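You operate a simulated robot arm through the tools that you are given. There is no shell and no other tool.

Carry out the task below with a simulated robot arm. There is one attempt and no reset: what you move stays moved.

TASK
Top up the bath, dose the soap and run it 15 minutes.
Fine: level between MIN and MAX, red fill lever shut, soap at 3 or 4 %, lid shut. Wait until it stops; no heat, timer knob left as set.

It is judged by the outcome, as a careful person would: the job done as asked, and still so three seconds after it is handed in. It fails if anything else is knocked over, pushed out of place, dropped, spilled or broken. Lids that push on must go on centred and level and be pressed home; caps that screw on are set level and turned clockwise until they are tight.

THE ROBOT
A 7-joint arm with a two-finger parallel gripper, fixed in place. Base frame: the origin is at the foot of the arm, x ahead of it, y to its left, z up; the work surface is at about z = 0.8. Units: m, rad, N and s.
Its first joint turns from -2.304 to 2.304 rad. Payload 3.91 kg.
The TCP is the grasp point between the finger pads, 0.03 m short of the fingertips. In the tool frame z runs along the fingers and y along their closing line. The gripper opens to 0.11 m. The fingers are 0.02 m wide and 0.01 m thick; the gripper's body (0.048 by 0.112 m) begins 0.055 m behind the TCP.
Orientation is that of the tool frame in the base frame, as [roll, pitch, yaw] about the fixed x, y, z axes, in that order (R = Rz(yaw) Ry(pitch) Rx(roll)). With the fingers straight down and closing along the base's y, the tool's x points along the base's -x, its y along +y and its z along -z.

THE INTERFACE
- The arm moves only by the tool apply_moves. Its argument "deltas" is a list of rows, each a list of 3 entries, a list of its own where there are three numbers: the shift along the tool's x, y, z in m, then the turn, a rotation vector about the tool's x, y, z in rad, then the finger opening in m, from 0 to 0.11. In form: [[[dx, dy, dz], [rx, ry, rz], gripper], ...]. A call has 1 to 20 rows; each row shifts and turns the commanded pose from where the row before left it, along the tool's axes as they then stand. Each row takes 0.2 s and may step no farther than 0.05 m and 0.15 rad from the row before; otherwise, or with a gripper value out of range, the whole call is refused. Where a pose cannot be reached the arm comes as near as it can. A force on the tool above 70 N (or 10 N above the force at the start of the call, whichever is more), or a blocked arm, ends the call early, and 0.2 s more pass. Each finger travels about 0.108 m/s and halts on what it meets, pressing with about 43 N; the grip force reading is that of the motor and also rises with nothing between the fingers. The clock runs only during rows and for 0.2 s after the last one: add rows that do not move to give the fingers time. It gives the time, the measured TCP pose, the force on the tool (base axes), the opening and the grip force at its end, in the units of the frame above (readings bear some noise), with the torque about the TCP (base axes, N m) and any sound that the robot's microphone picked up.
- Cameras (640 x 400 px; columns grow to the right, rows downward): "scene" is fixed at [0.0484, 0.5001, 1.3781]; the picture's right is [0.06, 1.00, 0.00], its down [0.16, -0.01, -0.99] and it looks along [-0.99, 0.06, -0.16] (base axes); focal length 214 px, centre (320, 200). "wrist" rides on the gripper at [0.072, 0.017, -0.103] in the tool frame; the picture's right is [-0.23, 0.97, 0.00], its down [-0.76, -0.18, -0.62] and it looks along [-0.61, -0.14, 0.78] (tool axes); focal length 222 px, centre (320, 200). There is no depth. A picture from a camera that has moved, and an enlarged one, comes with that camera's place and axes in the base frame and with its lens.
- capture(camera): a new picture of that camera. No time passes.
- enlarge(camera, box): a new picture of the part [left, top, right, bottom] of that camera's present view, enlarged. No time passes.
- hand_in(): hands the job in; it is judged then, once.

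Places have to be worked out from the pictures, the camera data and where the tool is seen. Open the gripper and draw the arm clear of the work before you hand the job in, unless the task says otherwise.

The tools are called as name(argument=value, ...) on one line, values as JSON. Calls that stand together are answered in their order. apply_moves: Moves the arm, as the interface text tells. Its arguments: {"type":"object","properties":{"deltas":{"type":"array","items":{"type":"array"}}},"required":["deltas"]} The other tools are called the same way: capture (camera) takes a picture; enlarge (camera, box) takes an enlarged picture of a part of a camera's view; hand_in () hands the job in.

At the start:

```text
clock: 0.0
eef_pos: [0.5406, 0.4639, 1.2266]
tcp_rot: [-3.142, 0.001, -3.141]
ft_force: [0.5, -0.7, -0.3]
moment: [0.02, 0.02, -0.01]
gripper_width: 0.11
finger_force: 0.1
```

scene: 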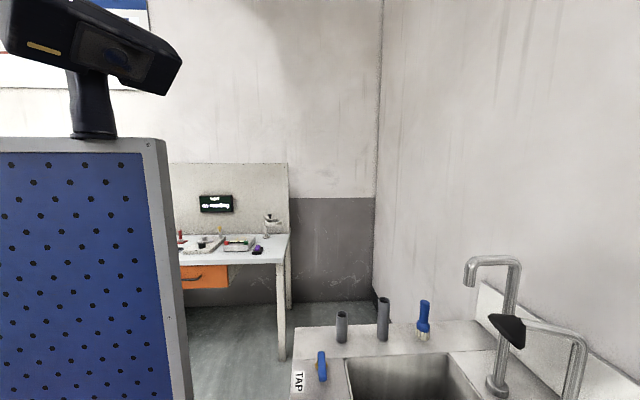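
wrist: 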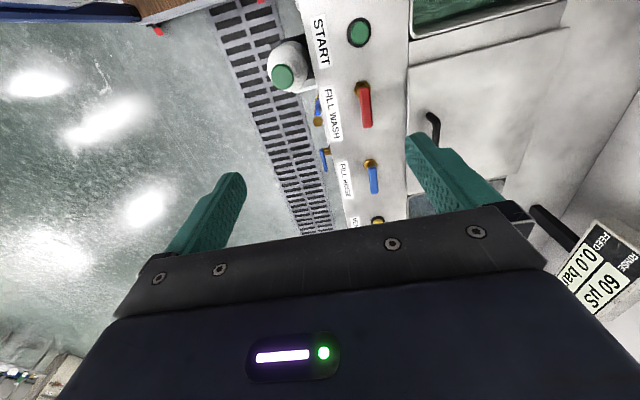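

The wrist view shows a panel with START, a red FILL WASH lever and blue levers; the scene camera looks backward past the arm. I'll enlarge both views to read the details.

enlarge(camera="wrist", box=[240, 0, 640, 250])

enlarge(camera="scene", box=[160, 150, 400, 300])

enlarge(camera="scene", box=[280, 240, 640, 400])

```text
1.60 times, centred on (440, 125) of wrist
camera zoom: at [0.4699, 0.4814, 1.3293], right [0.23, 0.97, 0.0], down [0.76, -0.18, 0.62], along [0.61, -0.14, -0.78], focal length 355 px, centre (128, 320)
```

zoom: 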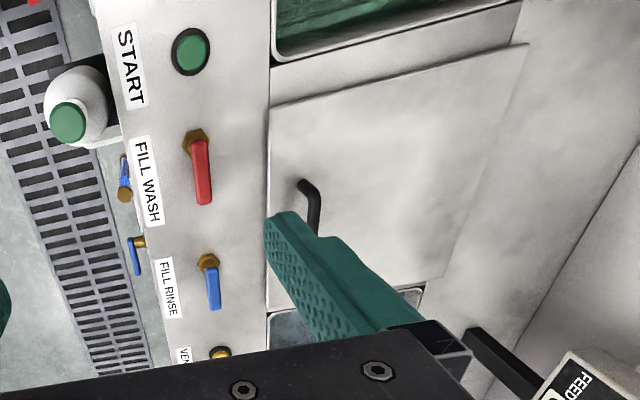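

```text
2.67 times, centred on (280, 225) of scene
camera zoom: at [0.0484, 0.5001, 1.3781], right [0.06, 1.0, 0.0], down [0.16, -0.01, -0.99], along [-0.99, 0.06, -0.16], focal length 572 px, centre (427, 133)
```

zoom: 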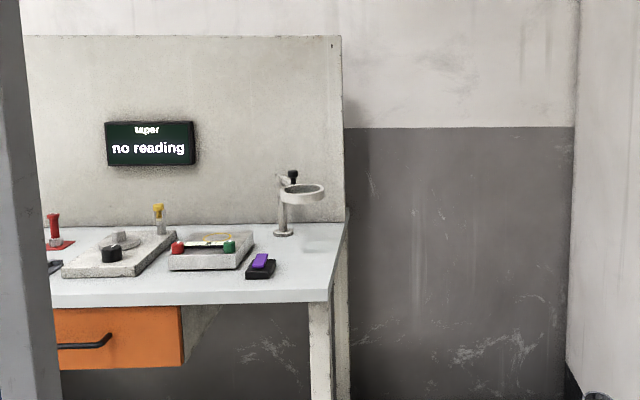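

```text
1.78 times, centred on (460, 320) of scene
camera zoom: at [0.0484, 0.5001, 1.3781], right [0.06, 1.0, 0.0], down [0.16, -0.01, -0.99], along [-0.99, 0.06, -0.16], focal length 381 px, centre (71, -13)
```

zoom: 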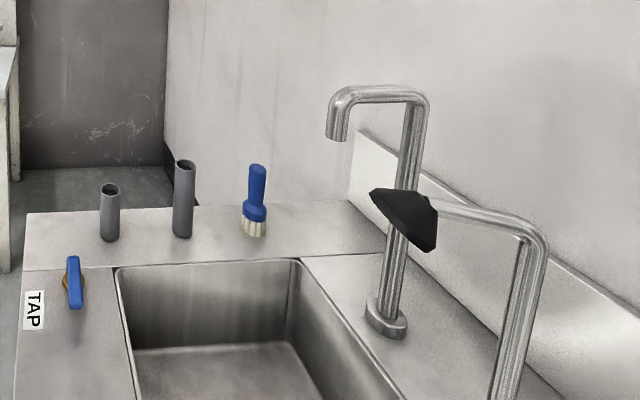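

The arm hangs above a control strip (START, FILL WASH, FILL RINSE…) running along x at about y≈0.55, with the bath(s) further to +y. I'll turn the tool about its own axis so the wrist camera looks toward +y.

apply_moves(deltas=[[[0, 0, 0], [0, 0, -0.15], 0.11], [[0, 0, 0], [0, 0, -0.15], 0.11], [[0, 0, 0], [0, 0, -0.15], 0.11], [[0, 0, 0], [0, 0, -0.15], 0.11], [[0, 0, 0], [0, 0, -0.15], 0.11]])

capture(camera="wrist")

```text
clock: 1.2
eef_pos: [0.5407, 0.4653, 1.2264]
tcp_rot: [-3.141, 0.0, -2.391]
ft_force: [0.3, 0.3, 0.4]
moment: [0.0, -0.01, 0.01]
gripper_width: 0.1101
finger_force: 0.1
```

```text
taken
camera wrist: at [0.4776, 0.4275, 1.3291], right [-0.5, 0.87, 0.0], down [0.68, 0.39, 0.62], along [0.54, 0.31, -0.78], focal length 222 px, centre (320, 200)
```

wrist: 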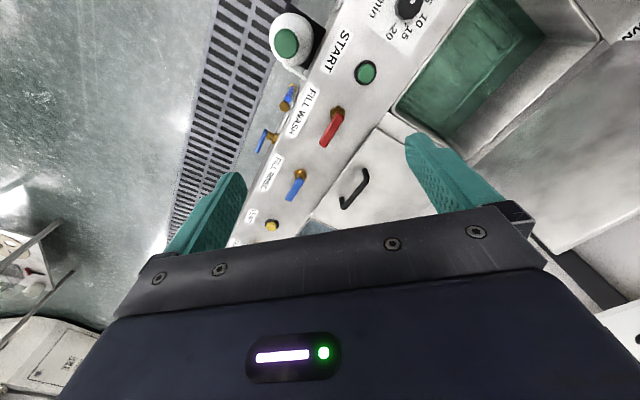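

Turning reveals a timer knob (min 10·15·20) next to START and a green-looking bath behind it. I'll keep turning to look toward +y.

apply_moves(deltas=[[[0, 0, 0], [0, 0, -0.15], 0.11], [[0, 0, 0], [0, 0, -0.15], 0.11], [[0, 0, 0], [0, 0, -0.15], 0.11], [[0, 0, 0], [0, 0, -0.15], 0.11], [[0, 0, 0], [0, 0, -0.15], 0.11]])

capture(camera="wrist")

```text
clock: 2.4
eef_pos: [0.5412, 0.4632, 1.2262]
tcp_rot: [3.141, 0.0, -1.638]
ft_force: [0.3, -0.7, 0.6]
moment: [0.01, 0.0, -0.03]
gripper_width: 0.1101
finger_force: 0.1
```

```text
taken
camera wrist: at [0.5201, 0.3934, 1.3289], right [-0.96, 0.29, 0.0], down [0.23, 0.75, 0.62], along [0.18, 0.6, -0.78], focal length 222 px, centre (320, 200)
```

wrist: 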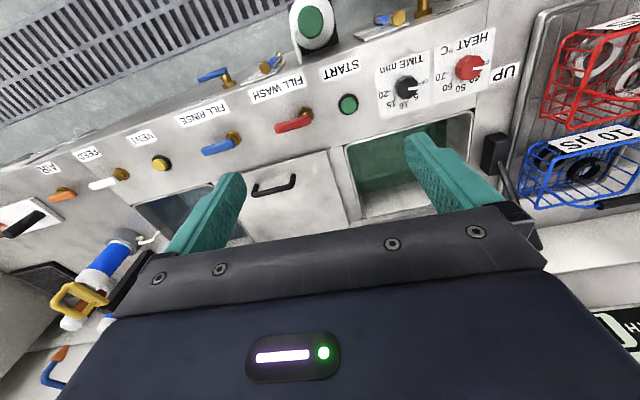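

Now the whole control strip is visible (image is upside down): AIR, FEED, VENT, FILL RINSE, FILL WASH, START, TIME, HEAT. I'll enlarge the key parts.

enlarge(camera="wrist", box=[240, 0, 560, 200])

enlarge(camera="wrist", box=[0, 50, 320, 250])

enlarge(camera="wrist", box=[440, 0, 640, 125])

enlarge(camera="wrist", box=[460, 120, 640, 400])

```text
2.00 times, centred on (400, 100) of wrist
camera zoom: at [0.5201, 0.3934, 1.3289], right [-0.96, 0.29, 0.0], down [0.23, 0.75, 0.62], along [0.18, 0.6, -0.78], focal length 444 px, centre (160, 400)
```

zoom: 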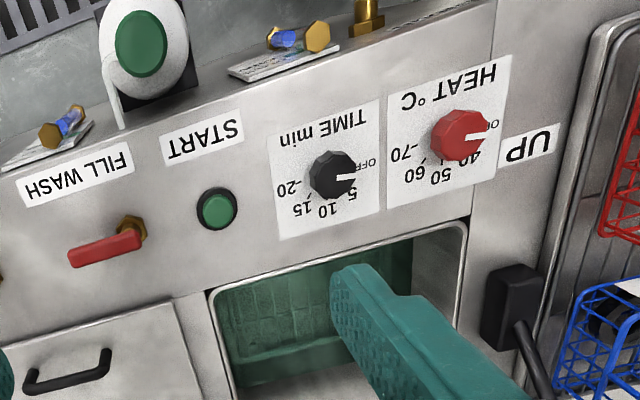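

```text
2.00 times, centred on (160, 150) of wrist
camera zoom: at [0.5201, 0.3934, 1.3289], right [-0.96, 0.29, 0.0], down [0.23, 0.75, 0.62], along [0.18, 0.6, -0.78], focal length 444 px, centre (640, 300)
```

zoom: 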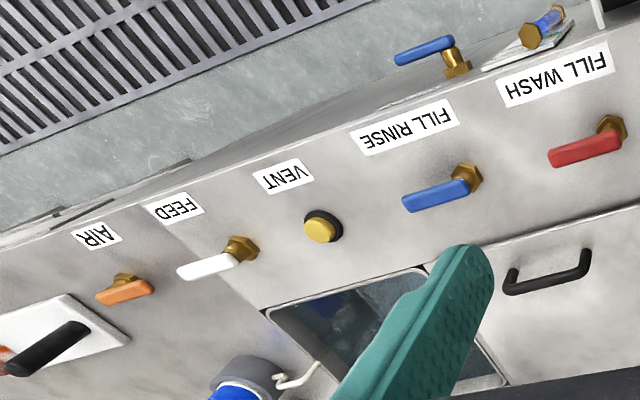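

```text
3.20 times, centred on (540, 62) of wrist
camera zoom: at [0.5201, 0.3934, 1.3289], right [-0.96, 0.29, 0.0], down [0.23, 0.75, 0.62], along [0.18, 0.6, -0.78], focal length 711 px, centre (-384, 640)
```

zoom: 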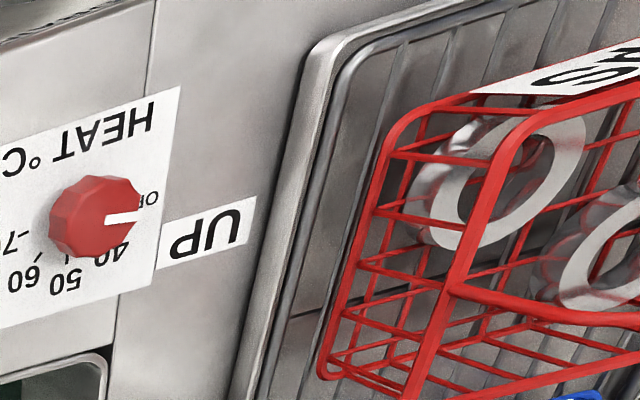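

```text
1.43 times, centred on (550, 260) of wrist
camera zoom: at [0.5201, 0.3934, 1.3289], right [-0.96, 0.29, 0.0], down [0.23, 0.75, 0.62], along [0.18, 0.6, -0.78], focal length 317 px, centre (-9, 114)
```

zoom: 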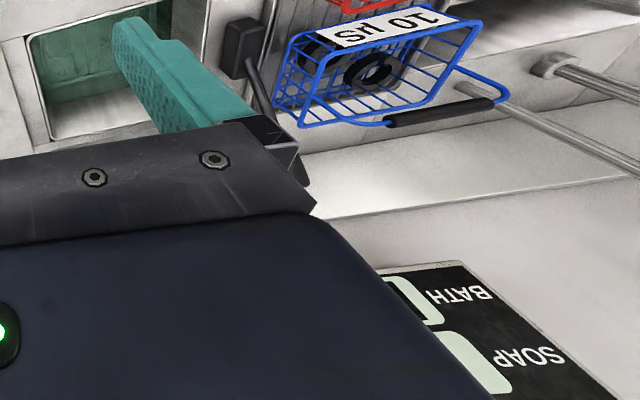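

The display on the back wall reads BATH / SOAP and is partly hidden by the gripper. I'll tilt the tool up toward +y to see the back wall and the display.

apply_moves(deltas=[[[0, 0, 0], [0, 0, -0.07], 0.11], [[0, 0, 0], [0, -0.15, 0], 0.11], [[0, 0, 0], [0, -0.15, 0], 0.11], [[0, 0, 0], [0, -0.15, 0], 0.11], [[0, 0, 0], [0, -0.15, 0], 0.11], [[0, 0, 0], [0, -0.15, 0], 0.11]])

capture(camera="wrist")

```text
clock: 3.8
eef_pos: [0.542, 0.4648, 1.2268]
tcp_rot: [-3.14, 0.75, -1.572]
ft_force: [-0.2, 1.1, 0.1]
moment: [-0.02, 0.0, 0.0]
gripper_width: 0.11
finger_force: 0.0
```

```text
taken
camera wrist: at [0.5254, 0.3414, 1.2519], right [-0.97, 0.17, 0.15], down [0.18, 0.13, 0.98], along [0.14, 0.98, -0.16], focal length 222 px, centre (320, 200)
```

wrist: 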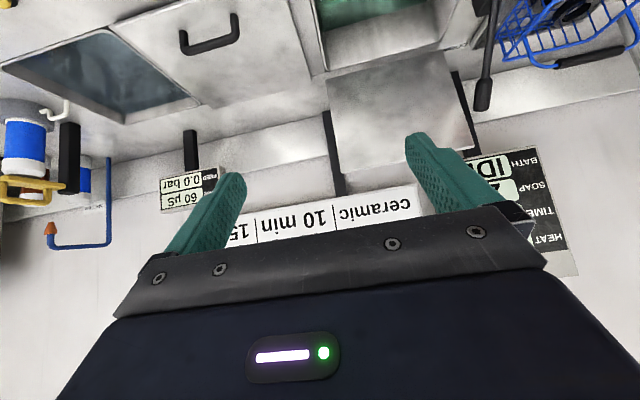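

The wash bath's hinged lid is open (standing up between two black posts) and the display sits to its right. I'll shift toward −x and yaw a bit to read the display.

apply_moves(deltas=[[[0, 0.04, 0], [-0.068, 0, -0.073], 0.11], [[0, 0.04, 0], [-0.068, 0, -0.073], 0.11], [[0, 0.04, 0], [-0.068, 0, -0.073], 0.11], [[0, 0.0, 0], [0, 0, 0], 0.11]])

capture(camera="wrist")

```text
clock: 4.8
eef_pos: [0.4215, 0.4545, 1.2273]
tcp_rot: [3.141, 0.75, -1.273]
ft_force: [-0.2, 0.3, 0.7]
moment: [-0.02, -0.01, 0.03]
gripper_width: 0.1099
finger_force: 0.1
```

```text
taken
camera wrist: at [0.4426, 0.3305, 1.2524], right [-0.98, -0.13, 0.16], down [0.13, 0.18, 0.97], along [-0.15, 0.98, -0.16], focal length 222 px, centre (320, 200)
```

wrist: 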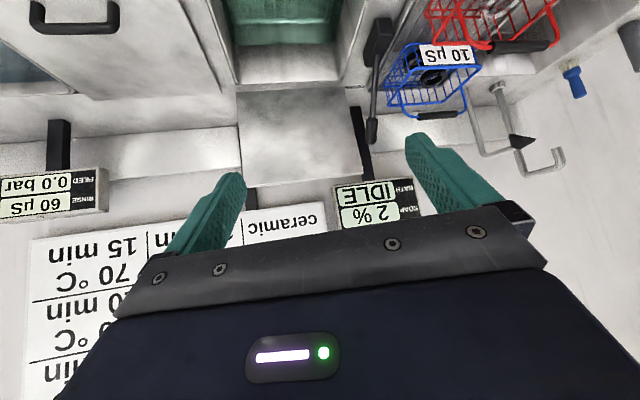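

The display reads BATH IDLE, SOAP 2 %. I'll enlarge the bath, lid, and sign areas.

enlarge(camera="wrist", box=[180, 0, 420, 150])

enlarge(camera="wrist", box=[0, 160, 240, 400])

enlarge(camera="wrist", box=[340, 20, 500, 240])

```text
2.67 times, centred on (300, 75) of wrist
camera zoom: at [0.4426, 0.3305, 1.2524], right [-0.98, -0.13, 0.16], down [0.13, 0.18, 0.97], along [-0.15, 0.98, -0.16], focal length 592 px, centre (373, 533)
```

zoom: 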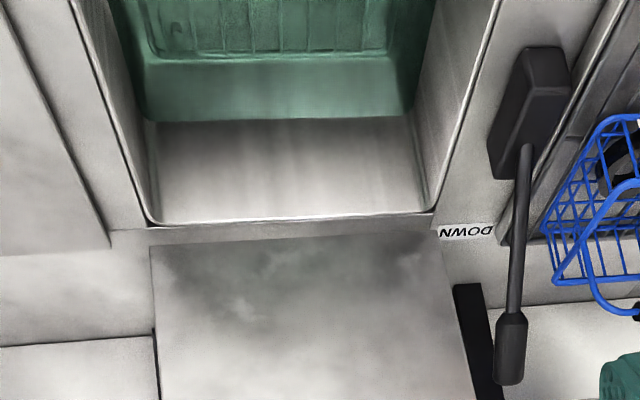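

```text
1.67 times, centred on (120, 280) of wrist
camera zoom: at [0.4426, 0.3305, 1.2524], right [-0.98, -0.13, 0.16], down [0.13, 0.18, 0.97], along [-0.15, 0.98, -0.16], focal length 370 px, centre (653, 67)
```

zoom: 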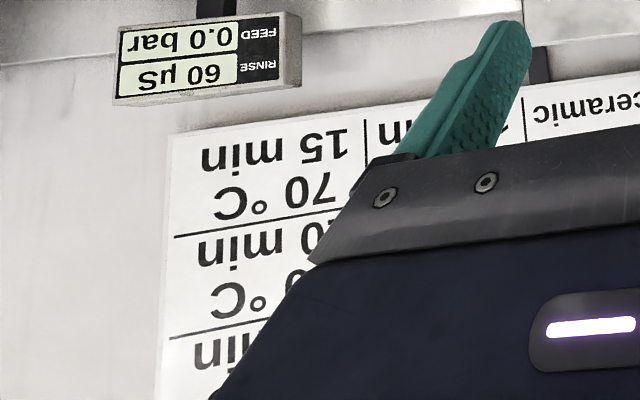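

```text
1.82 times, centred on (420, 130) of wrist
camera zoom: at [0.4426, 0.3305, 1.2524], right [-0.98, -0.13, 0.16], down [0.13, 0.18, 0.97], along [-0.15, 0.98, -0.16], focal length 404 px, centre (138, 327)
```

zoom: 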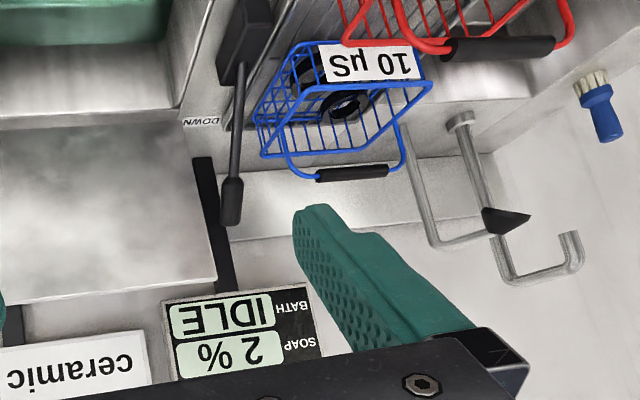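

SOAP is 2 % now, and the lift lever on the right of the bath is at DOWN. I'll go back to tool-down and draw back toward the robot, to look at the green-topped white dispenser in front of the panel at about (0.53, 0.39, 0.81).

apply_moves(deltas=[[[0, -0.03, 0], [0.068, 0, 0.073], 0.11], [[0, -0.03, 0], [0.068, 0, 0.073], 0.11], [[0, -0.03, 0], [0.068, 0, 0.073], 0.11], [[0, -0.03, 0], [0, 0.15, 0], 0.11], [[0, 0, 0], [0, 0.15, 0], 0.11], [[0, 0, 0], [0, 0.15, 0], 0.11], [[0, 0, 0], [0, 0.15, 0], 0.11], [[0, 0, 0], [0, 0.15, 0], 0.11], [[0.04, 0, 0], [0, 0, 0], 0.11], [[0.04, 0, 0], [0, 0, 0], 0.11], [[0.04, 0, 0], [0, 0, 0], 0.11], [[0, 0, 0], [0, 0, 0], 0.11]])

capture(camera="wrist")

capture(camera="scene")

```text
clock: 7.4
eef_pos: [0.5408, 0.3516, 1.2267]
tcp_rot: [-3.141, 0.002, -1.572]
ft_force: [0.5, 0.0, -0.5]
moment: [0.02, -0.03, 0.01]
gripper_width: 0.11
finger_force: 0.1
```

```text
taken
camera wrist: at [0.5249, 0.2789, 1.3297], right [-0.97, 0.23, 0.0], down [0.18, 0.76, 0.62], along [0.14, 0.61, -0.78], focal length 222 px, centre (320, 200)
```

wrist: 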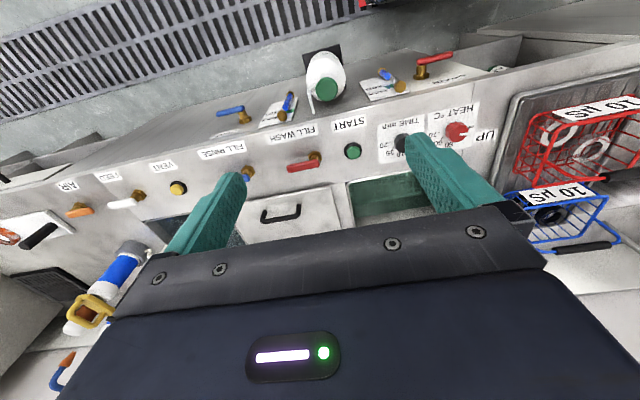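

```text
taken
```

scene: 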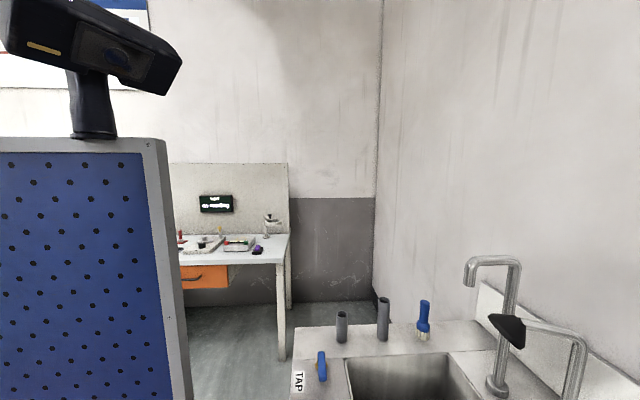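

There are more valves on the front face of the bench, with printed cards. I'll enlarge these and the dispenser.

enlarge(camera="wrist", box=[200, 30, 480, 205])

enlarge(camera="wrist", box=[260, 40, 360, 110])

enlarge(camera="wrist", box=[360, 40, 480, 110])

enlarge(camera="wrist", box=[0, 150, 200, 350])

```text
2.29 times, centred on (340, 118) of wrist
camera zoom: at [0.5249, 0.2789, 1.3297], right [-0.97, 0.23, 0.0], down [0.18, 0.76, 0.62], along [0.14, 0.61, -0.78], focal length 508 px, centre (274, 389)
```

zoom: 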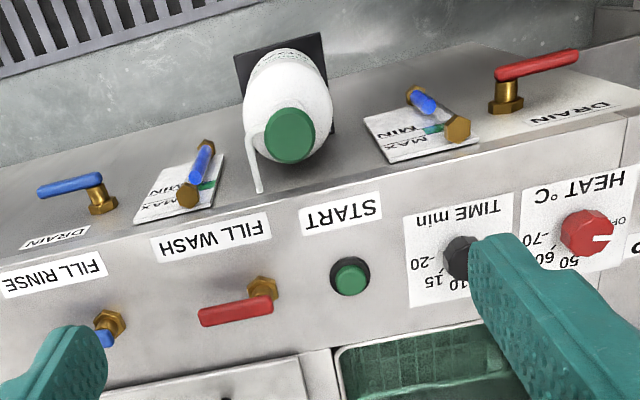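

```text
5.71 times, centred on (310, 75) of wrist
camera zoom: at [0.5249, 0.2789, 1.3297], right [-0.97, 0.23, 0.0], down [0.18, 0.76, 0.62], along [0.14, 0.61, -0.78], focal length 1269 px, centre (377, 914)
```

zoom: 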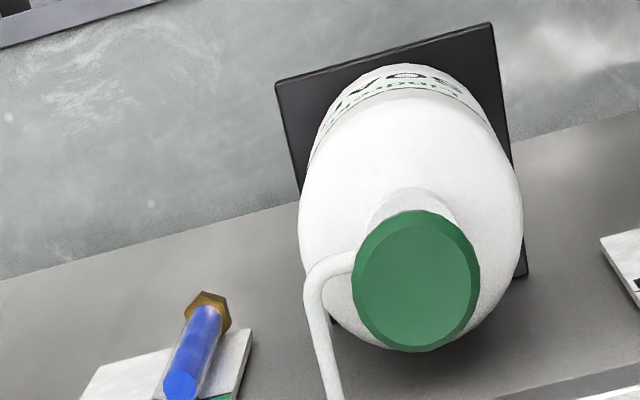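

```text
5.33 times, centred on (420, 75) of wrist
camera zoom: at [0.5249, 0.2789, 1.3297], right [-0.97, 0.23, 0.0], down [0.18, 0.76, 0.62], along [0.14, 0.61, -0.78], focal length 1185 px, centre (-213, 867)
```

zoom: 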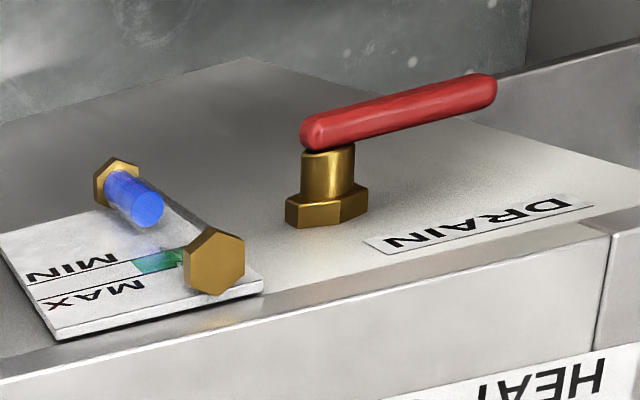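

```text
2.00 times, centred on (100, 250) of wrist
camera zoom: at [0.5249, 0.2789, 1.3297], right [-0.97, 0.23, 0.0], down [0.18, 0.76, 0.62], along [0.14, 0.61, -0.78], focal length 444 px, centre (760, 100)
```

zoom: 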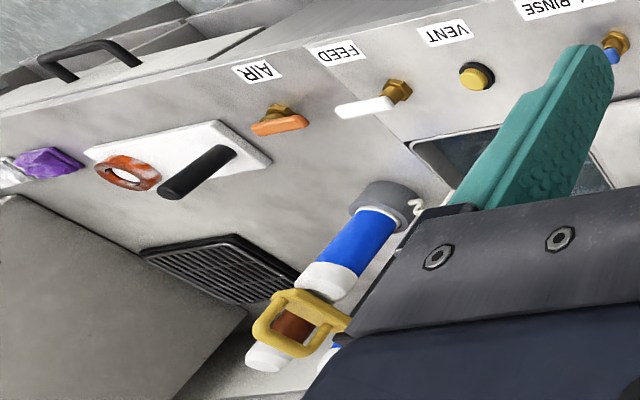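

The front face carries sight gauges with MIN/MAX, DRAIN levers, and a white bottle with a green cap on a black bracket. I'll tilt the tool and lower/back off to look at the front face squarely.

apply_moves(deltas=[[[0, 0, 0], [0, -0.15, 0], 0.11], [[0, 0, 0], [0, -0.15, 0], 0.11], [[0, 0, 0], [0, -0.15, 0], 0.11], [[0, 0, 0], [0, -0.15, 0], 0.11], [[0, 0, 0], [0, -0.15, 0], 0.11], [[0.0372, 0, 0.0108], [0, 0, 0], 0.11], [[0.0372, 0, 0.0108], [0, 0, 0], 0.11], [[0.0372, 0, 0.0108], [0, 0, 0], 0.11], [[0.0372, 0, 0.0108], [0, 0, 0], 0.11], [[0, 0, 0], [0, 0, 0], 0.11]])

capture(camera="wrist")

```text
clock: 9.6
eef_pos: [0.5394, 0.2715, 1.0923]
tcp_rot: [-3.142, 0.749, -1.573]
ft_force: [-0.4, -0.1, -0.2]
moment: [-0.02, -0.01, -0.01]
gripper_width: 0.1099
finger_force: 0.1
```

```text
taken
camera wrist: at [0.5224, 0.1481, 1.118], right [-0.97, 0.17, 0.15], down [0.18, 0.13, 0.98], along [0.14, 0.98, -0.16], focal length 222 px, centre (320, 200)
```

wrist: 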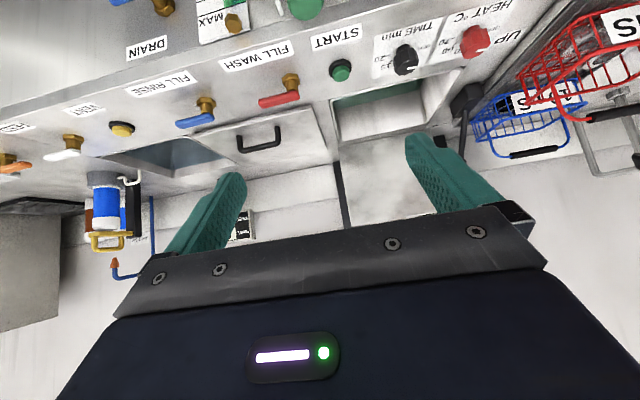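

Good progress; the path is clear. I'll continue lower and further back to see the front face, gauges and bottle.

apply_moves(deltas=[[[0.0372, 0, 0.0108], [0, 0, 0], 0.11], [[0.0372, 0, 0.0108], [0, 0, 0], 0.11], [[0.0372, 0, 0.0108], [0, 0, 0], 0.11], [[0.0372, 0, 0.0108], [0, 0, 0], 0.11], [[0.0372, 0, 0.0108], [0, 0, 0], 0.11], [[0, 0, 0], [0, 0, 0], 0.11]])

capture(camera="wrist")

```text
clock: 11.0
eef_pos: [0.54, 0.1704, 0.9275]
tcp_rot: [3.141, 0.751, -1.572]
ft_force: [0.3, 0.3, -0.9]
moment: [0.02, -0.02, 0.0]
gripper_width: 0.11
finger_force: 0.2
```

```text
taken
camera wrist: at [0.5229, 0.0474, 0.9532], right [-0.97, 0.17, 0.15], down [0.18, 0.13, 0.98], along [0.14, 0.98, -0.16], focal length 222 px, centre (320, 200)
```

wrist: 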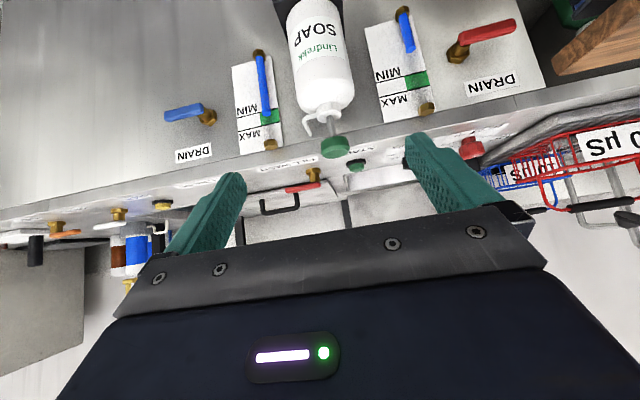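

enlarge(camera="wrist", box=[220, 0, 460, 170])

enlarge(camera="wrist", box=[350, 0, 550, 130])

enlarge(camera="wrist", box=[270, 0, 380, 80])

```text
2.35 times, centred on (340, 85) of wrist
camera zoom: at [0.5229, 0.0474, 0.9532], right [-0.97, 0.17, 0.15], down [0.18, 0.13, 0.98], along [0.14, 0.98, -0.16], focal length 523 px, centre (273, 471)
```

zoom: 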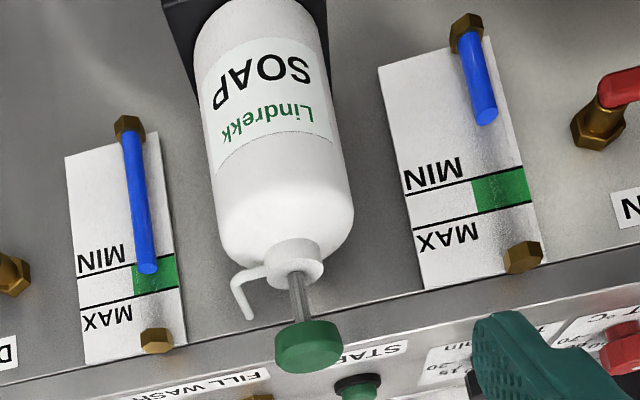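

```text
3.08 times, centred on (450, 65) of wrist
camera zoom: at [0.5229, 0.0474, 0.9532], right [-0.97, 0.17, 0.15], down [0.18, 0.13, 0.98], along [0.14, 0.98, -0.16], focal length 684 px, centre (-80, 615)
```

zoom: 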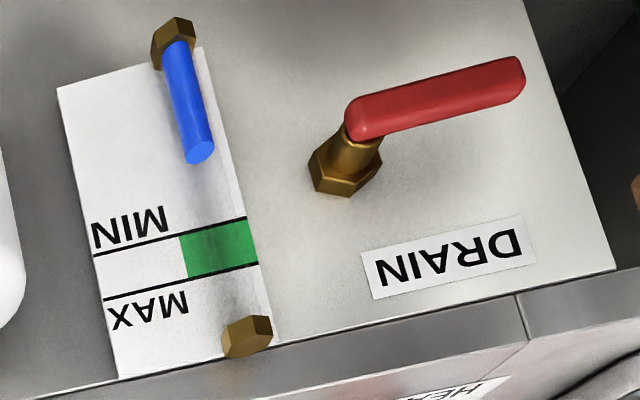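

```text
5.00 times, centred on (325, 40) of wrist
camera zoom: at [0.5229, 0.0474, 0.9532], right [-0.97, 0.17, 0.15], down [0.18, 0.13, 0.98], along [0.14, 0.98, -0.16], focal length 1111 px, centre (295, 1000)
```

zoom: 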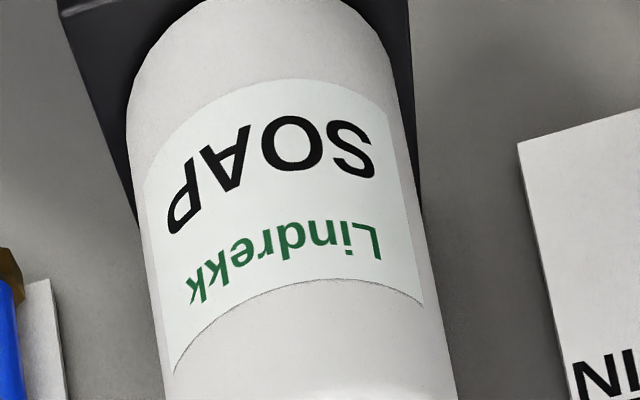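

The soap bottle is a fixed pump: green plunger on top, with its nozzle plumbed into the bench front. The wash gauge shows the blue column well below MIN. Next I'll go back up and look at the bath and lid from above.

apply_moves(deltas=[[[-0.0372, 0, -0.0108], [0, 0, 0], 0.11], [[-0.0372, 0, -0.0108], [0, 0, 0], 0.11], [[-0.0372, 0.01, -0.0108], [0, 0, 0], 0.11], [[-0.0372, 0.02, -0.0108], [0, 0, 0], 0.11], [[-0.0372, 0.03, -0.0108], [0, 0, 0], 0.11], [[-0.0372, 0.03, -0.0108], [0, 0, 0], 0.11], [[-0.0372, 0.03, -0.0108], [0, 0, 0], 0.11], [[-0.0372, 0.03, -0.0108], [0, 0, 0], 0.11], [[-0.0372, 0.0, -0.0108], [0, 0.15, 0], 0.11], [[-0.02, 0, 0], [0, 0.15, 0], 0.11], [[-0.03, 0, 0], [0, 0.15, 0], 0.11], [[-0.03, 0, 0], [0, 0, 0], 0.11], [[0, 0, 0], [0, 0, 0], 0.11]])

capture(camera="wrist")

```text
clock: 13.8
eef_pos: [0.3877, 0.4219, 1.2597]
tcp_rot: [-3.141, 0.298, -1.572]
ft_force: [-0.2, -0.6, -0.6]
moment: [0.03, 0.02, -0.02]
gripper_width: 0.1099
finger_force: 0.1
```

```text
taken
camera wrist: at [0.3715, 0.3223, 1.3364], right [-0.97, 0.22, 0.07], down [0.18, 0.54, 0.82], along [0.14, 0.81, -0.57], focal length 222 px, centre (320, 200)
```

wrist: 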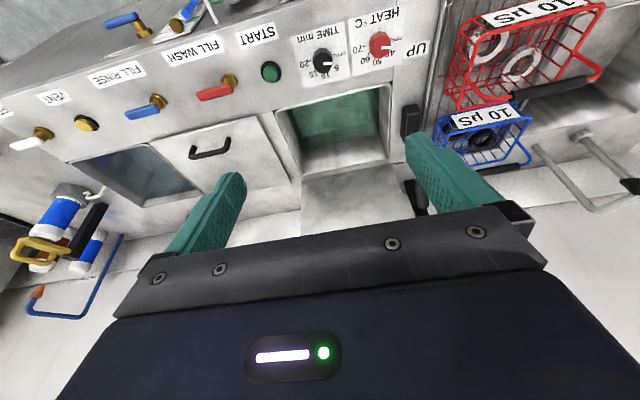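

enlarge(camera="wrist", box=[260, 60, 460, 220])

enlarge(camera="wrist", box=[160, 10, 440, 150])

```text
2.50 times, centred on (360, 140) of wrist
camera zoom: at [0.3715, 0.3223, 1.3364], right [-0.97, 0.22, 0.07], down [0.18, 0.54, 0.82], along [0.14, 0.81, -0.57], focal length 555 px, centre (220, 350)
```

zoom: 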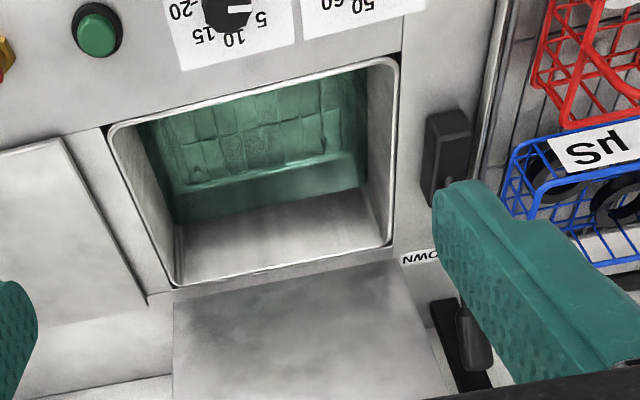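

```text
2.29 times, centred on (300, 80) of wrist
camera zoom: at [0.3715, 0.3223, 1.3364], right [-0.97, 0.22, 0.07], down [0.18, 0.54, 0.82], along [0.14, 0.81, -0.57], focal length 508 px, centre (366, 474)
```

zoom: 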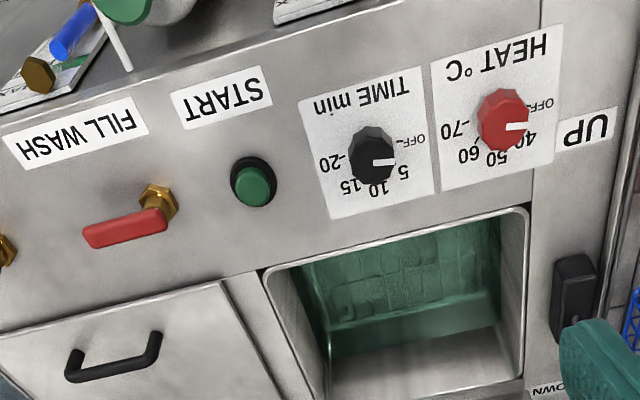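

The lid stands upright behind the bath (hinge about y≈0.95, top about z≈1.15), and the fill lever pivots near (0.60, 0.546) with its end at (0.67, 0.545, 0.84). I'll bring the tool back to straight down with the fingers closing along y.

apply_moves(deltas=[[[0, 0, 0], [0, 0.15, 0], 0.11], [[0, 0, 0], [0, 0.148, 0], 0.11], [[0, 0, 0], [0, 0, 0.143], 0.11], [[0, 0, 0], [0, 0, 0.143], 0.11], [[0, 0, 0], [0, 0, 0.143], 0.11], [[0, 0, 0], [0, 0, 0.143], 0.11], [[0, 0, 0], [0, 0, 0.143], 0.11], [[0, 0, 0], [0, 0, 0.143], 0.11], [[0, 0, 0], [0, 0, 0.143], 0.11], [[0, 0, 0], [0, 0, 0.143], 0.11], [[0, 0, 0], [0, 0, 0.143], 0.09], [[0, 0, 0], [0, 0, 0.143], 0.07], [[0, 0, 0], [0, 0, 0.143], 0.06]])

apply_moves(deltas=[[[-0.03, 0.0123, 0.01], [0, 0, 0], 0.06], [[-0.03, 0.0123, 0.01], [0, 0, 0], 0.06], [[-0.03, 0.0123, 0.01], [0, 0, 0], 0.06], [[-0.03, 0.0123, 0.01], [0, 0, 0], 0.06], [[-0.03, 0.0123, 0.02], [0, 0, 0], 0.06], [[-0.03, 0.0123, 0.02], [0, 0, 0], 0.06], [[-0.03, 0.0123, 0.02], [0, 0, 0], 0.06], [[-0.03, 0.0123, 0.03], [0, 0, 0], 0.06], [[-0.02, 0.0123, 0.03], [0, 0, 0], 0.06], [[0, 0.012, 0.03], [0, 0, 0], 0.06], [[0, 0, 0.03], [0, 0, 0], 0.06], [[0, 0, 0.03], [0, 0, 0], 0.06], [[0, 0, 0], [0, 0, 0], 0.06]])

capture(camera="wrist")

```text
clock: 16.6
eef_pos: [0.3899, 0.4237, 1.2591]
tcp_rot: [3.139, 0.0, 3.137]
ft_force: [0.7, -0.2, -0.8]
moment: [-0.01, 0.01, -0.01]
gripper_width: 0.0601
finger_force: 0.0
```

```text
clock: 19.4
eef_pos: [0.6492, 0.5466, 1.0101]
tcp_rot: [3.139, 0.0, 3.138]
ft_force: [-0.4, 0.3, 0.6]
moment: [-0.01, -0.02, 0.01]
gripper_width: 0.0603
finger_force: 0.2
```

```text
taken
camera wrist: at [0.578, 0.5629, 1.1135], right [0.23, 0.97, 0.0], down [0.76, -0.18, 0.62], along [0.61, -0.14, -0.78], focal length 222 px, centre (320, 200)
```

wrist: 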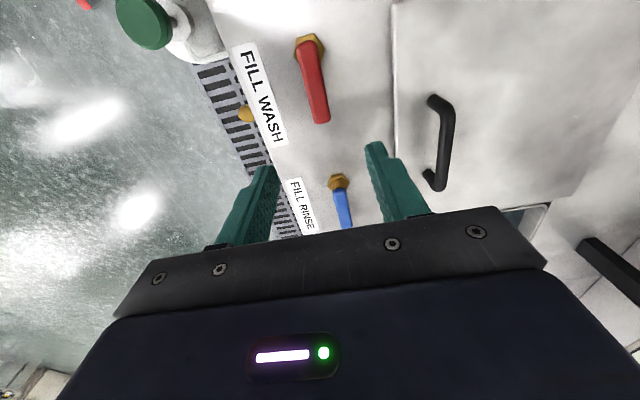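

The lever lies along +x at y≈0.547, from x≈0.60 to 0.668. I'll descend with the fingers straddling it, stopping part way to check.

apply_moves(deltas=[[[0.002, 0, 0.04], [0, 0, 0], 0.06], [[0.002, 0, 0.04], [0, 0, 0], 0.06], [[0, 0, 0.04], [0, 0, 0], 0.06], [[0, 0, 0.02], [0, 0, 0], 0.06], [[0, 0, 0], [0, 0, 0], 0.06]])

capture(camera="wrist")

```text
clock: 20.6
eef_pos: [0.6452, 0.5469, 0.8692]
tcp_rot: [3.14, 0.0, 3.139]
ft_force: [-0.9, 0.1, 0.4]
moment: [0.01, 0.0, -0.03]
gripper_width: 0.0599
finger_force: 0.2
```

```text
taken
camera wrist: at [0.5747, 0.5633, 0.9728], right [0.23, 0.97, 0.0], down [0.76, -0.18, 0.62], along [0.61, -0.14, -0.78], focal length 222 px, centre (320, 200)
```

wrist: 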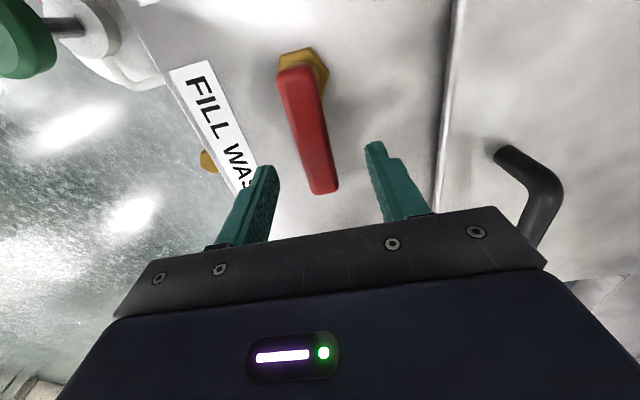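

The lever is centred between the fingers. I'll go down the last 2 cm, narrow the fingers to 3 cm around it, and try a small turn toward +y.

apply_moves(deltas=[[[0, -0.001, 0.011], [0, 0, 0], 0.06], [[0, 0, 0.011], [0, 0, 0], 0.05], [[0, 0, 0], [0, 0, 0], 0.035], [[0, 0, 0], [0, 0, 0], 0.03], [[0, 0, 0], [0, 0, 0], 0.03]])

capture(camera="wrist")

```text
clock: 21.8
eef_pos: [0.6454, 0.545, 0.8498]
tcp_rot: [3.139, 0.001, 3.139]
ft_force: [-0.3, 1.1, 0.3]
moment: [0.0, -0.02, 0.0]
gripper_width: 0.0301
finger_force: 0.0
```

```text
taken
camera wrist: at [0.5747, 0.562, 0.9511], right [0.23, 0.97, 0.0], down [0.76, -0.18, 0.62], along [0.61, -0.14, -0.78], focal length 222 px, centre (320, 200)
```

wrist: 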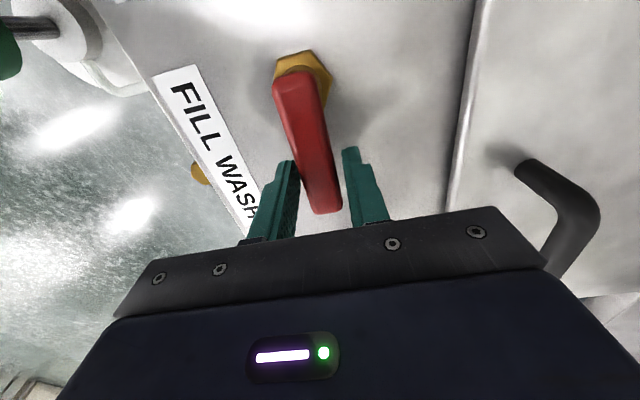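

The lever sits between the fingers with slack. Now a small test turn toward +y about the pivot.

apply_moves(deltas=[[[0, 0.005, 0], [0, 0, -0.1], 0.03], [[0, 0.005, 0], [0, 0, -0.1], 0.03], [[0, 0.005, 0], [0, 0, -0.1], 0.03]])

capture(camera="wrist")

```text
clock: 22.6
eef_pos: [0.6442, 0.5592, 0.8476]
tcp_rot: [3.141, 0.001, -2.844]
ft_force: [-0.3, -1.0, -0.4]
moment: [0.0, 0.03, -0.03]
gripper_width: 0.0306
finger_force: 0.7
```

```text
taken
camera wrist: at [0.5719, 0.554, 0.9503], right [-0.07, 1.0, 0.0], down [0.78, 0.05, 0.62], along [0.62, 0.04, -0.78], focal length 222 px, centre (320, 200)
```

wrist: 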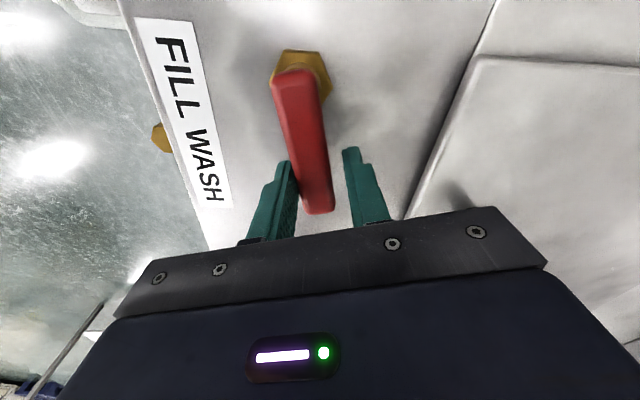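

The lever follows easily toward +y (about 0.3 rad). I'll hold here a moment and listen for flow.

apply_moves(deltas=[[[0, 0.005, 0], [0, 0, -0.1], 0.03], [[0, 0.005, 0], [0, 0, -0.1], 0.03], [[0, 0, 0], [0, 0, 0], 0.03], [[0, 0, 0], [0, 0, 0], 0.03]])

capture(camera="wrist")

```text
clock: 23.6
eef_pos: [0.6406, 0.5705, 0.8471]
tcp_rot: [3.138, 0.003, -2.646]
ft_force: [-0.3, -1.4, 0.4]
moment: [-0.04, 0.0, 0.01]
gripper_width: 0.0305
finger_force: 0.9
```

```text
taken
camera wrist: at [0.5714, 0.5493, 0.9507], right [-0.26, 0.96, 0.0], down [0.75, 0.21, 0.62], along [0.6, 0.17, -0.78], focal length 222 px, centre (320, 200)
```

wrist: 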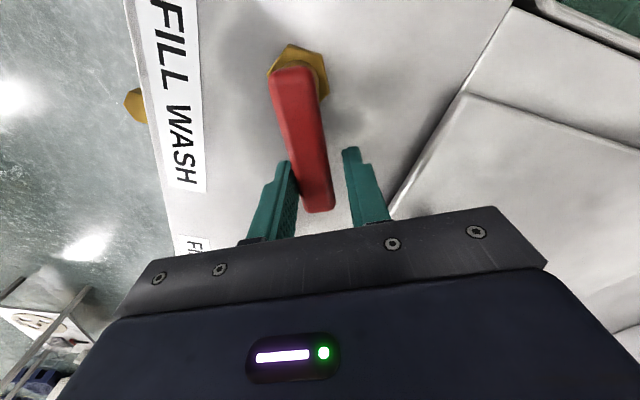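

No sound, no resistance. I'll turn the lever on toward 90°, watching force and sound, and then look at the bath from there.

apply_moves(deltas=[[[0.0005, 0.0068, 0], [0, 0, -0.14], 0.03], [[0.0005, 0.0068, 0], [0, 0, -0.14], 0.03], [[0.0005, 0.0068, 0], [0, 0, -0.14], 0.03], [[0.0005, 0.0068, 0], [0, 0, -0.14], 0.03]])

capture(camera="wrist")

```text
clock: 24.6
eef_pos: [0.6236, 0.5888, 0.8472]
tcp_rot: [3.139, 0.003, -2.083]
ft_force: [2.2, -0.5, -0.1]
moment: [0.01, -0.03, 0.01]
gripper_width: 0.031
finger_force: 1.0
```

```text
taken
camera wrist: at [0.5741, 0.5338, 0.9502], right [-0.74, 0.68, 0.0], down [0.53, 0.58, 0.62], along [0.42, 0.46, -0.78], focal length 222 px, centre (320, 200)
```

wrist: 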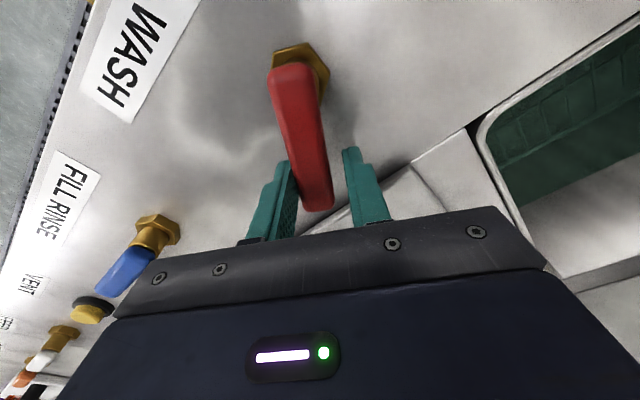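

Lever now at about 1.06 rad and the bath water is visible at right. I'll enlarge the bath, hold for a second, and compare to see if the level changes.

enlarge(camera="wrist", box=[460, 0, 640, 280])

apply_moves(deltas=[[[0, 0, 0], [0, 0, 0], 0.03], [[0, 0, 0], [0, 0, 0], 0.03], [[0, 0, 0], [0, 0, 0], 0.03], [[0, 0, 0], [0, 0, 0], 0.03]])

enlarge(camera="wrist", box=[460, 0, 640, 280])

```text
1.43 times, centred on (550, 140) of wrist
camera zoom: at [0.5741, 0.5338, 0.9502], right [-0.74, 0.68, 0.0], down [0.53, 0.58, 0.62], along [0.42, 0.46, -0.78], focal length 317 px, centre (-9, 286)
```

zoom: 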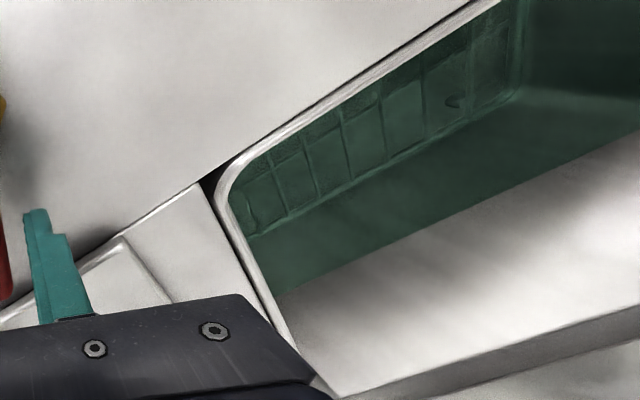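

```text
clock: 25.6
eef_pos: [0.623, 0.589, 0.8467]
tcp_rot: [3.138, 0.002, -2.086]
ft_force: [0.3, 0.4, -0.4]
moment: [0.0, -0.02, -0.02]
gripper_width: 0.0301
finger_force: 0.4
```

```text
1.43 times, centred on (550, 140) of wrist
camera zoom: at [0.574, 0.5337, 0.9503], right [-0.74, 0.68, 0.0], down [0.53, 0.57, 0.62], along [0.42, 0.46, -0.78], focal length 317 px, centre (-9, 286)
```

zoom: 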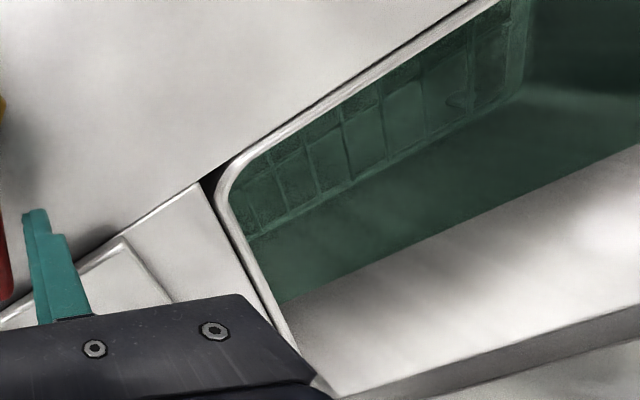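

The water level is rising about 1.3 cm/s, already around MIN by my estimate. I'll grip the lever and turn it back shut right now, then read the gauge.

apply_moves(deltas=[[[0.0005, -0.0072, 0], [0, 0, 0.15], 0.02], [[0.0005, -0.0072, 0], [0, 0, 0.15], 0.02], [[0.0005, -0.0072, 0], [0, 0, 0.15], 0.02], [[0.0005, -0.0072, 0], [0, 0, 0.15], 0.02], [[0.0005, -0.0072, 0], [0, 0, 0.15], 0.02], [[0.0005, -0.0072, 0], [0, 0, 0.15], 0.02], [[0.0005, -0.0072, 0], [0, 0, 0.15], 0.02], [[0, -0.001, 0], [0, 0, 0.03], 0.02]])

capture(camera="wrist")

```text
clock: 27.4
eef_pos: [0.6482, 0.5437, 0.8477]
tcp_rot: [3.137, 0.002, 3.117]
ft_force: [37.1, 2.9, 5.8]
moment: [-0.11, -0.2, 0.92]
gripper_width: 0.0224
finger_force: 45.4
```

```text
taken
camera wrist: at [0.5777, 0.5633, 0.9503], right [0.25, 0.97, 0.0], down [0.76, -0.2, 0.62], along [0.6, -0.15, -0.78], focal length 222 px, centre (320, 200)
```

wrist: 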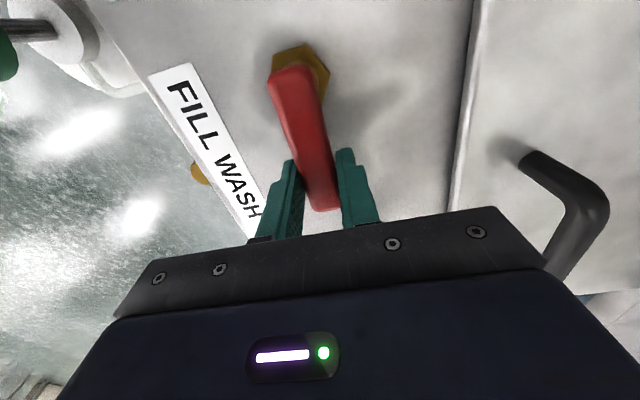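

Lever is back at its shut position (yaw ≈ −0.02 rad, against the stop). I'll open the fingers and lift clear, then check the lever and head for the gauge.

apply_moves(deltas=[[[0, 0, 0], [0, 0, 0], 0.05], [[0, 0, 0], [0, 0, 0], 0.05], [[0, 0, -0.03], [0, 0, 0], 0.05], [[0, 0, -0.04], [0, 0, 0], 0.05], [[0, 0, -0.04], [0, 0, 0], 0.05], [[0, 0, -0.04], [0, 0, 0], 0.05], [[0, 0, 0], [0, 0, 0], 0.05]])

capture(camera="wrist")

```text
clock: 29.0
eef_pos: [0.6462, 0.5482, 0.9962]
tcp_rot: [3.14, 0.0, 3.119]
ft_force: [-0.4, 0.2, -0.1]
moment: [0.01, 0.0, -0.01]
gripper_width: 0.0503
finger_force: 0.1
```

```text
taken
camera wrist: at [0.5759, 0.566, 1.0999], right [0.25, 0.97, 0.0], down [0.76, -0.2, 0.62], along [0.6, -0.15, -0.78], focal length 222 px, centre (320, 200)
```

wrist: 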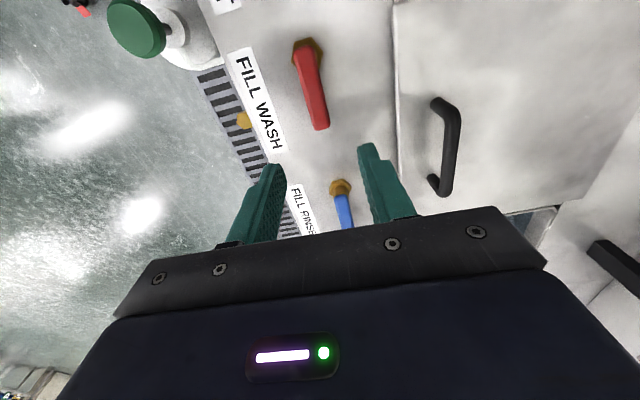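

Lever is parallel to its original position, shut. Now I'll retreat to view the gauge on the front face.

apply_moves(deltas=[[[0.013, -0.0375, -0.0188], [0, 0, 0], 0.05], [[0.013, -0.0375, -0.0188], [0, 0, 0], 0.05], [[0.013, -0.0375, -0.0188], [0, 0, 0], 0.05], [[0.013, -0.0375, -0.0188], [0, 0, 0], 0.05], [[0.013, -0.0375, -0.0188], [0, 0, 0], 0.05], [[0.013, -0.0375, -0.0188], [0, 0, 0], 0.05], [[0.013, -0.0375, -0.0188], [0, 0, 0], 0.05], [[0.013, -0.0375, -0.0188], [0, 0, 0], 0.05], [[0, 0, 0], [0, 0, -0.14], 0.05], [[0, 0, 0], [0, 0, -0.14], 0.05], [[0, 0, 0], [0, 0, -0.14], 0.05], [[0, 0, 0], [0, 0, -0.14], 0.05], [[0, 0, 0], [0, 0, -0.14], 0.05], [[0, 0, 0], [0, 0, -0.14], 0.05], [[0, 0, 0], [0, 0, -0.14], 0.05], [[0, 0, 0], [0, 0, -0.14], 0.05], [[0, 0, 0], [0, 0, -0.14], 0.05], [[0, 0, 0], [0, 0, -0.14], 0.05], [[0, 0, 0], [0, 0, -0.15], 0.05]])

apply_moves(deltas=[[[0.02, 0, 0.02], [0, -0.15, 0], 0.05], [[0.02, 0, 0.02], [0, -0.15, 0], 0.05], [[0.02, 0, 0.02], [0, -0.15, 0], 0.05], [[0.03, 0, 0.02], [0, -0.15, 0], 0.05], [[0.03, 0, 0.02], [0, 0, 0], 0.05], [[0.03, 0, 0.02], [0, 0, 0], 0.05], [[0, 0, 0], [0, 0, 0], 0.05]])

capture(camera="wrist")

```text
clock: 33.0
eef_pos: [0.5364, 0.2475, 1.1487]
tcp_rot: [3.141, 0.003, -1.612]
ft_force: [0.4, -0.3, -0.3]
moment: [-0.02, 0.01, -0.01]
gripper_width: 0.05
finger_force: 0.0
```

```text
clock: 34.6
eef_pos: [0.5319, 0.1536, 0.9821]
tcp_rot: [3.141, 0.602, -1.614]
ft_force: [0.0, -1.2, 0.1]
moment: [-0.04, -0.02, -0.02]
gripper_width: 0.0502
finger_force: 0.1
```

```text
taken
camera wrist: at [0.5101, 0.0364, 1.0257], right [-0.96, 0.23, 0.13], down [0.19, 0.27, 0.94], along [0.18, 0.94, -0.3], focal length 222 px, centre (320, 200)
```

wrist: 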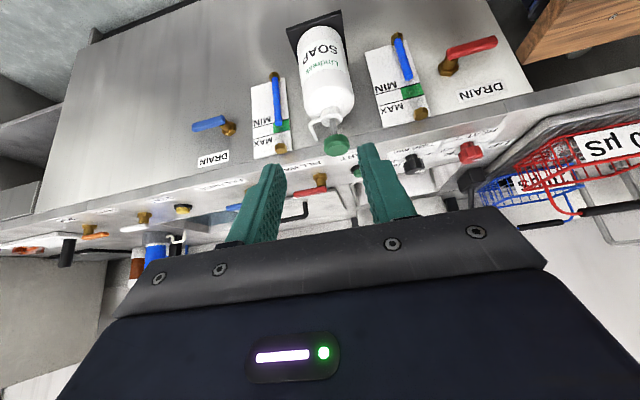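

enlarge(camera="wrist", box=[350, 25, 450, 135])

enlarge(camera="wrist", box=[180, 60, 440, 220])

```text
3.64 times, centred on (400, 80) of wrist
camera zoom: at [0.5101, 0.0364, 1.0257], right [-0.96, 0.23, 0.13], down [0.19, 0.27, 0.94], along [0.18, 0.94, -0.3], focal length 808 px, centre (29, 636)
```

zoom: 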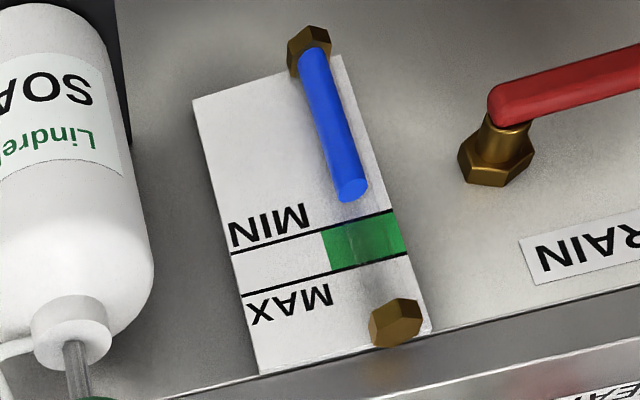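

```text
2.46 times, centred on (310, 140) of wrist
camera zoom: at [0.5101, 0.0364, 1.0257], right [-0.96, 0.23, 0.13], down [0.19, 0.27, 0.94], along [0.18, 0.94, -0.3], focal length 547 px, centre (345, 348)
```

zoom: 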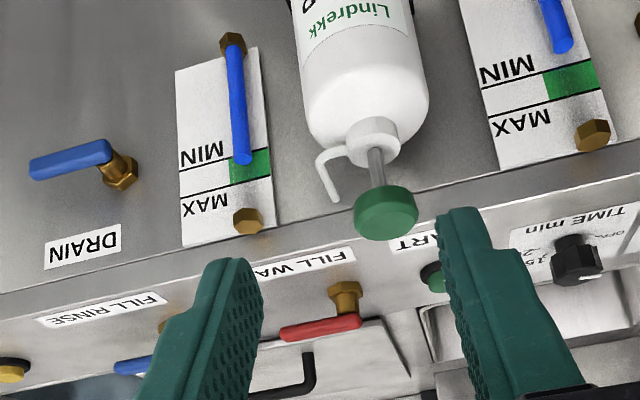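

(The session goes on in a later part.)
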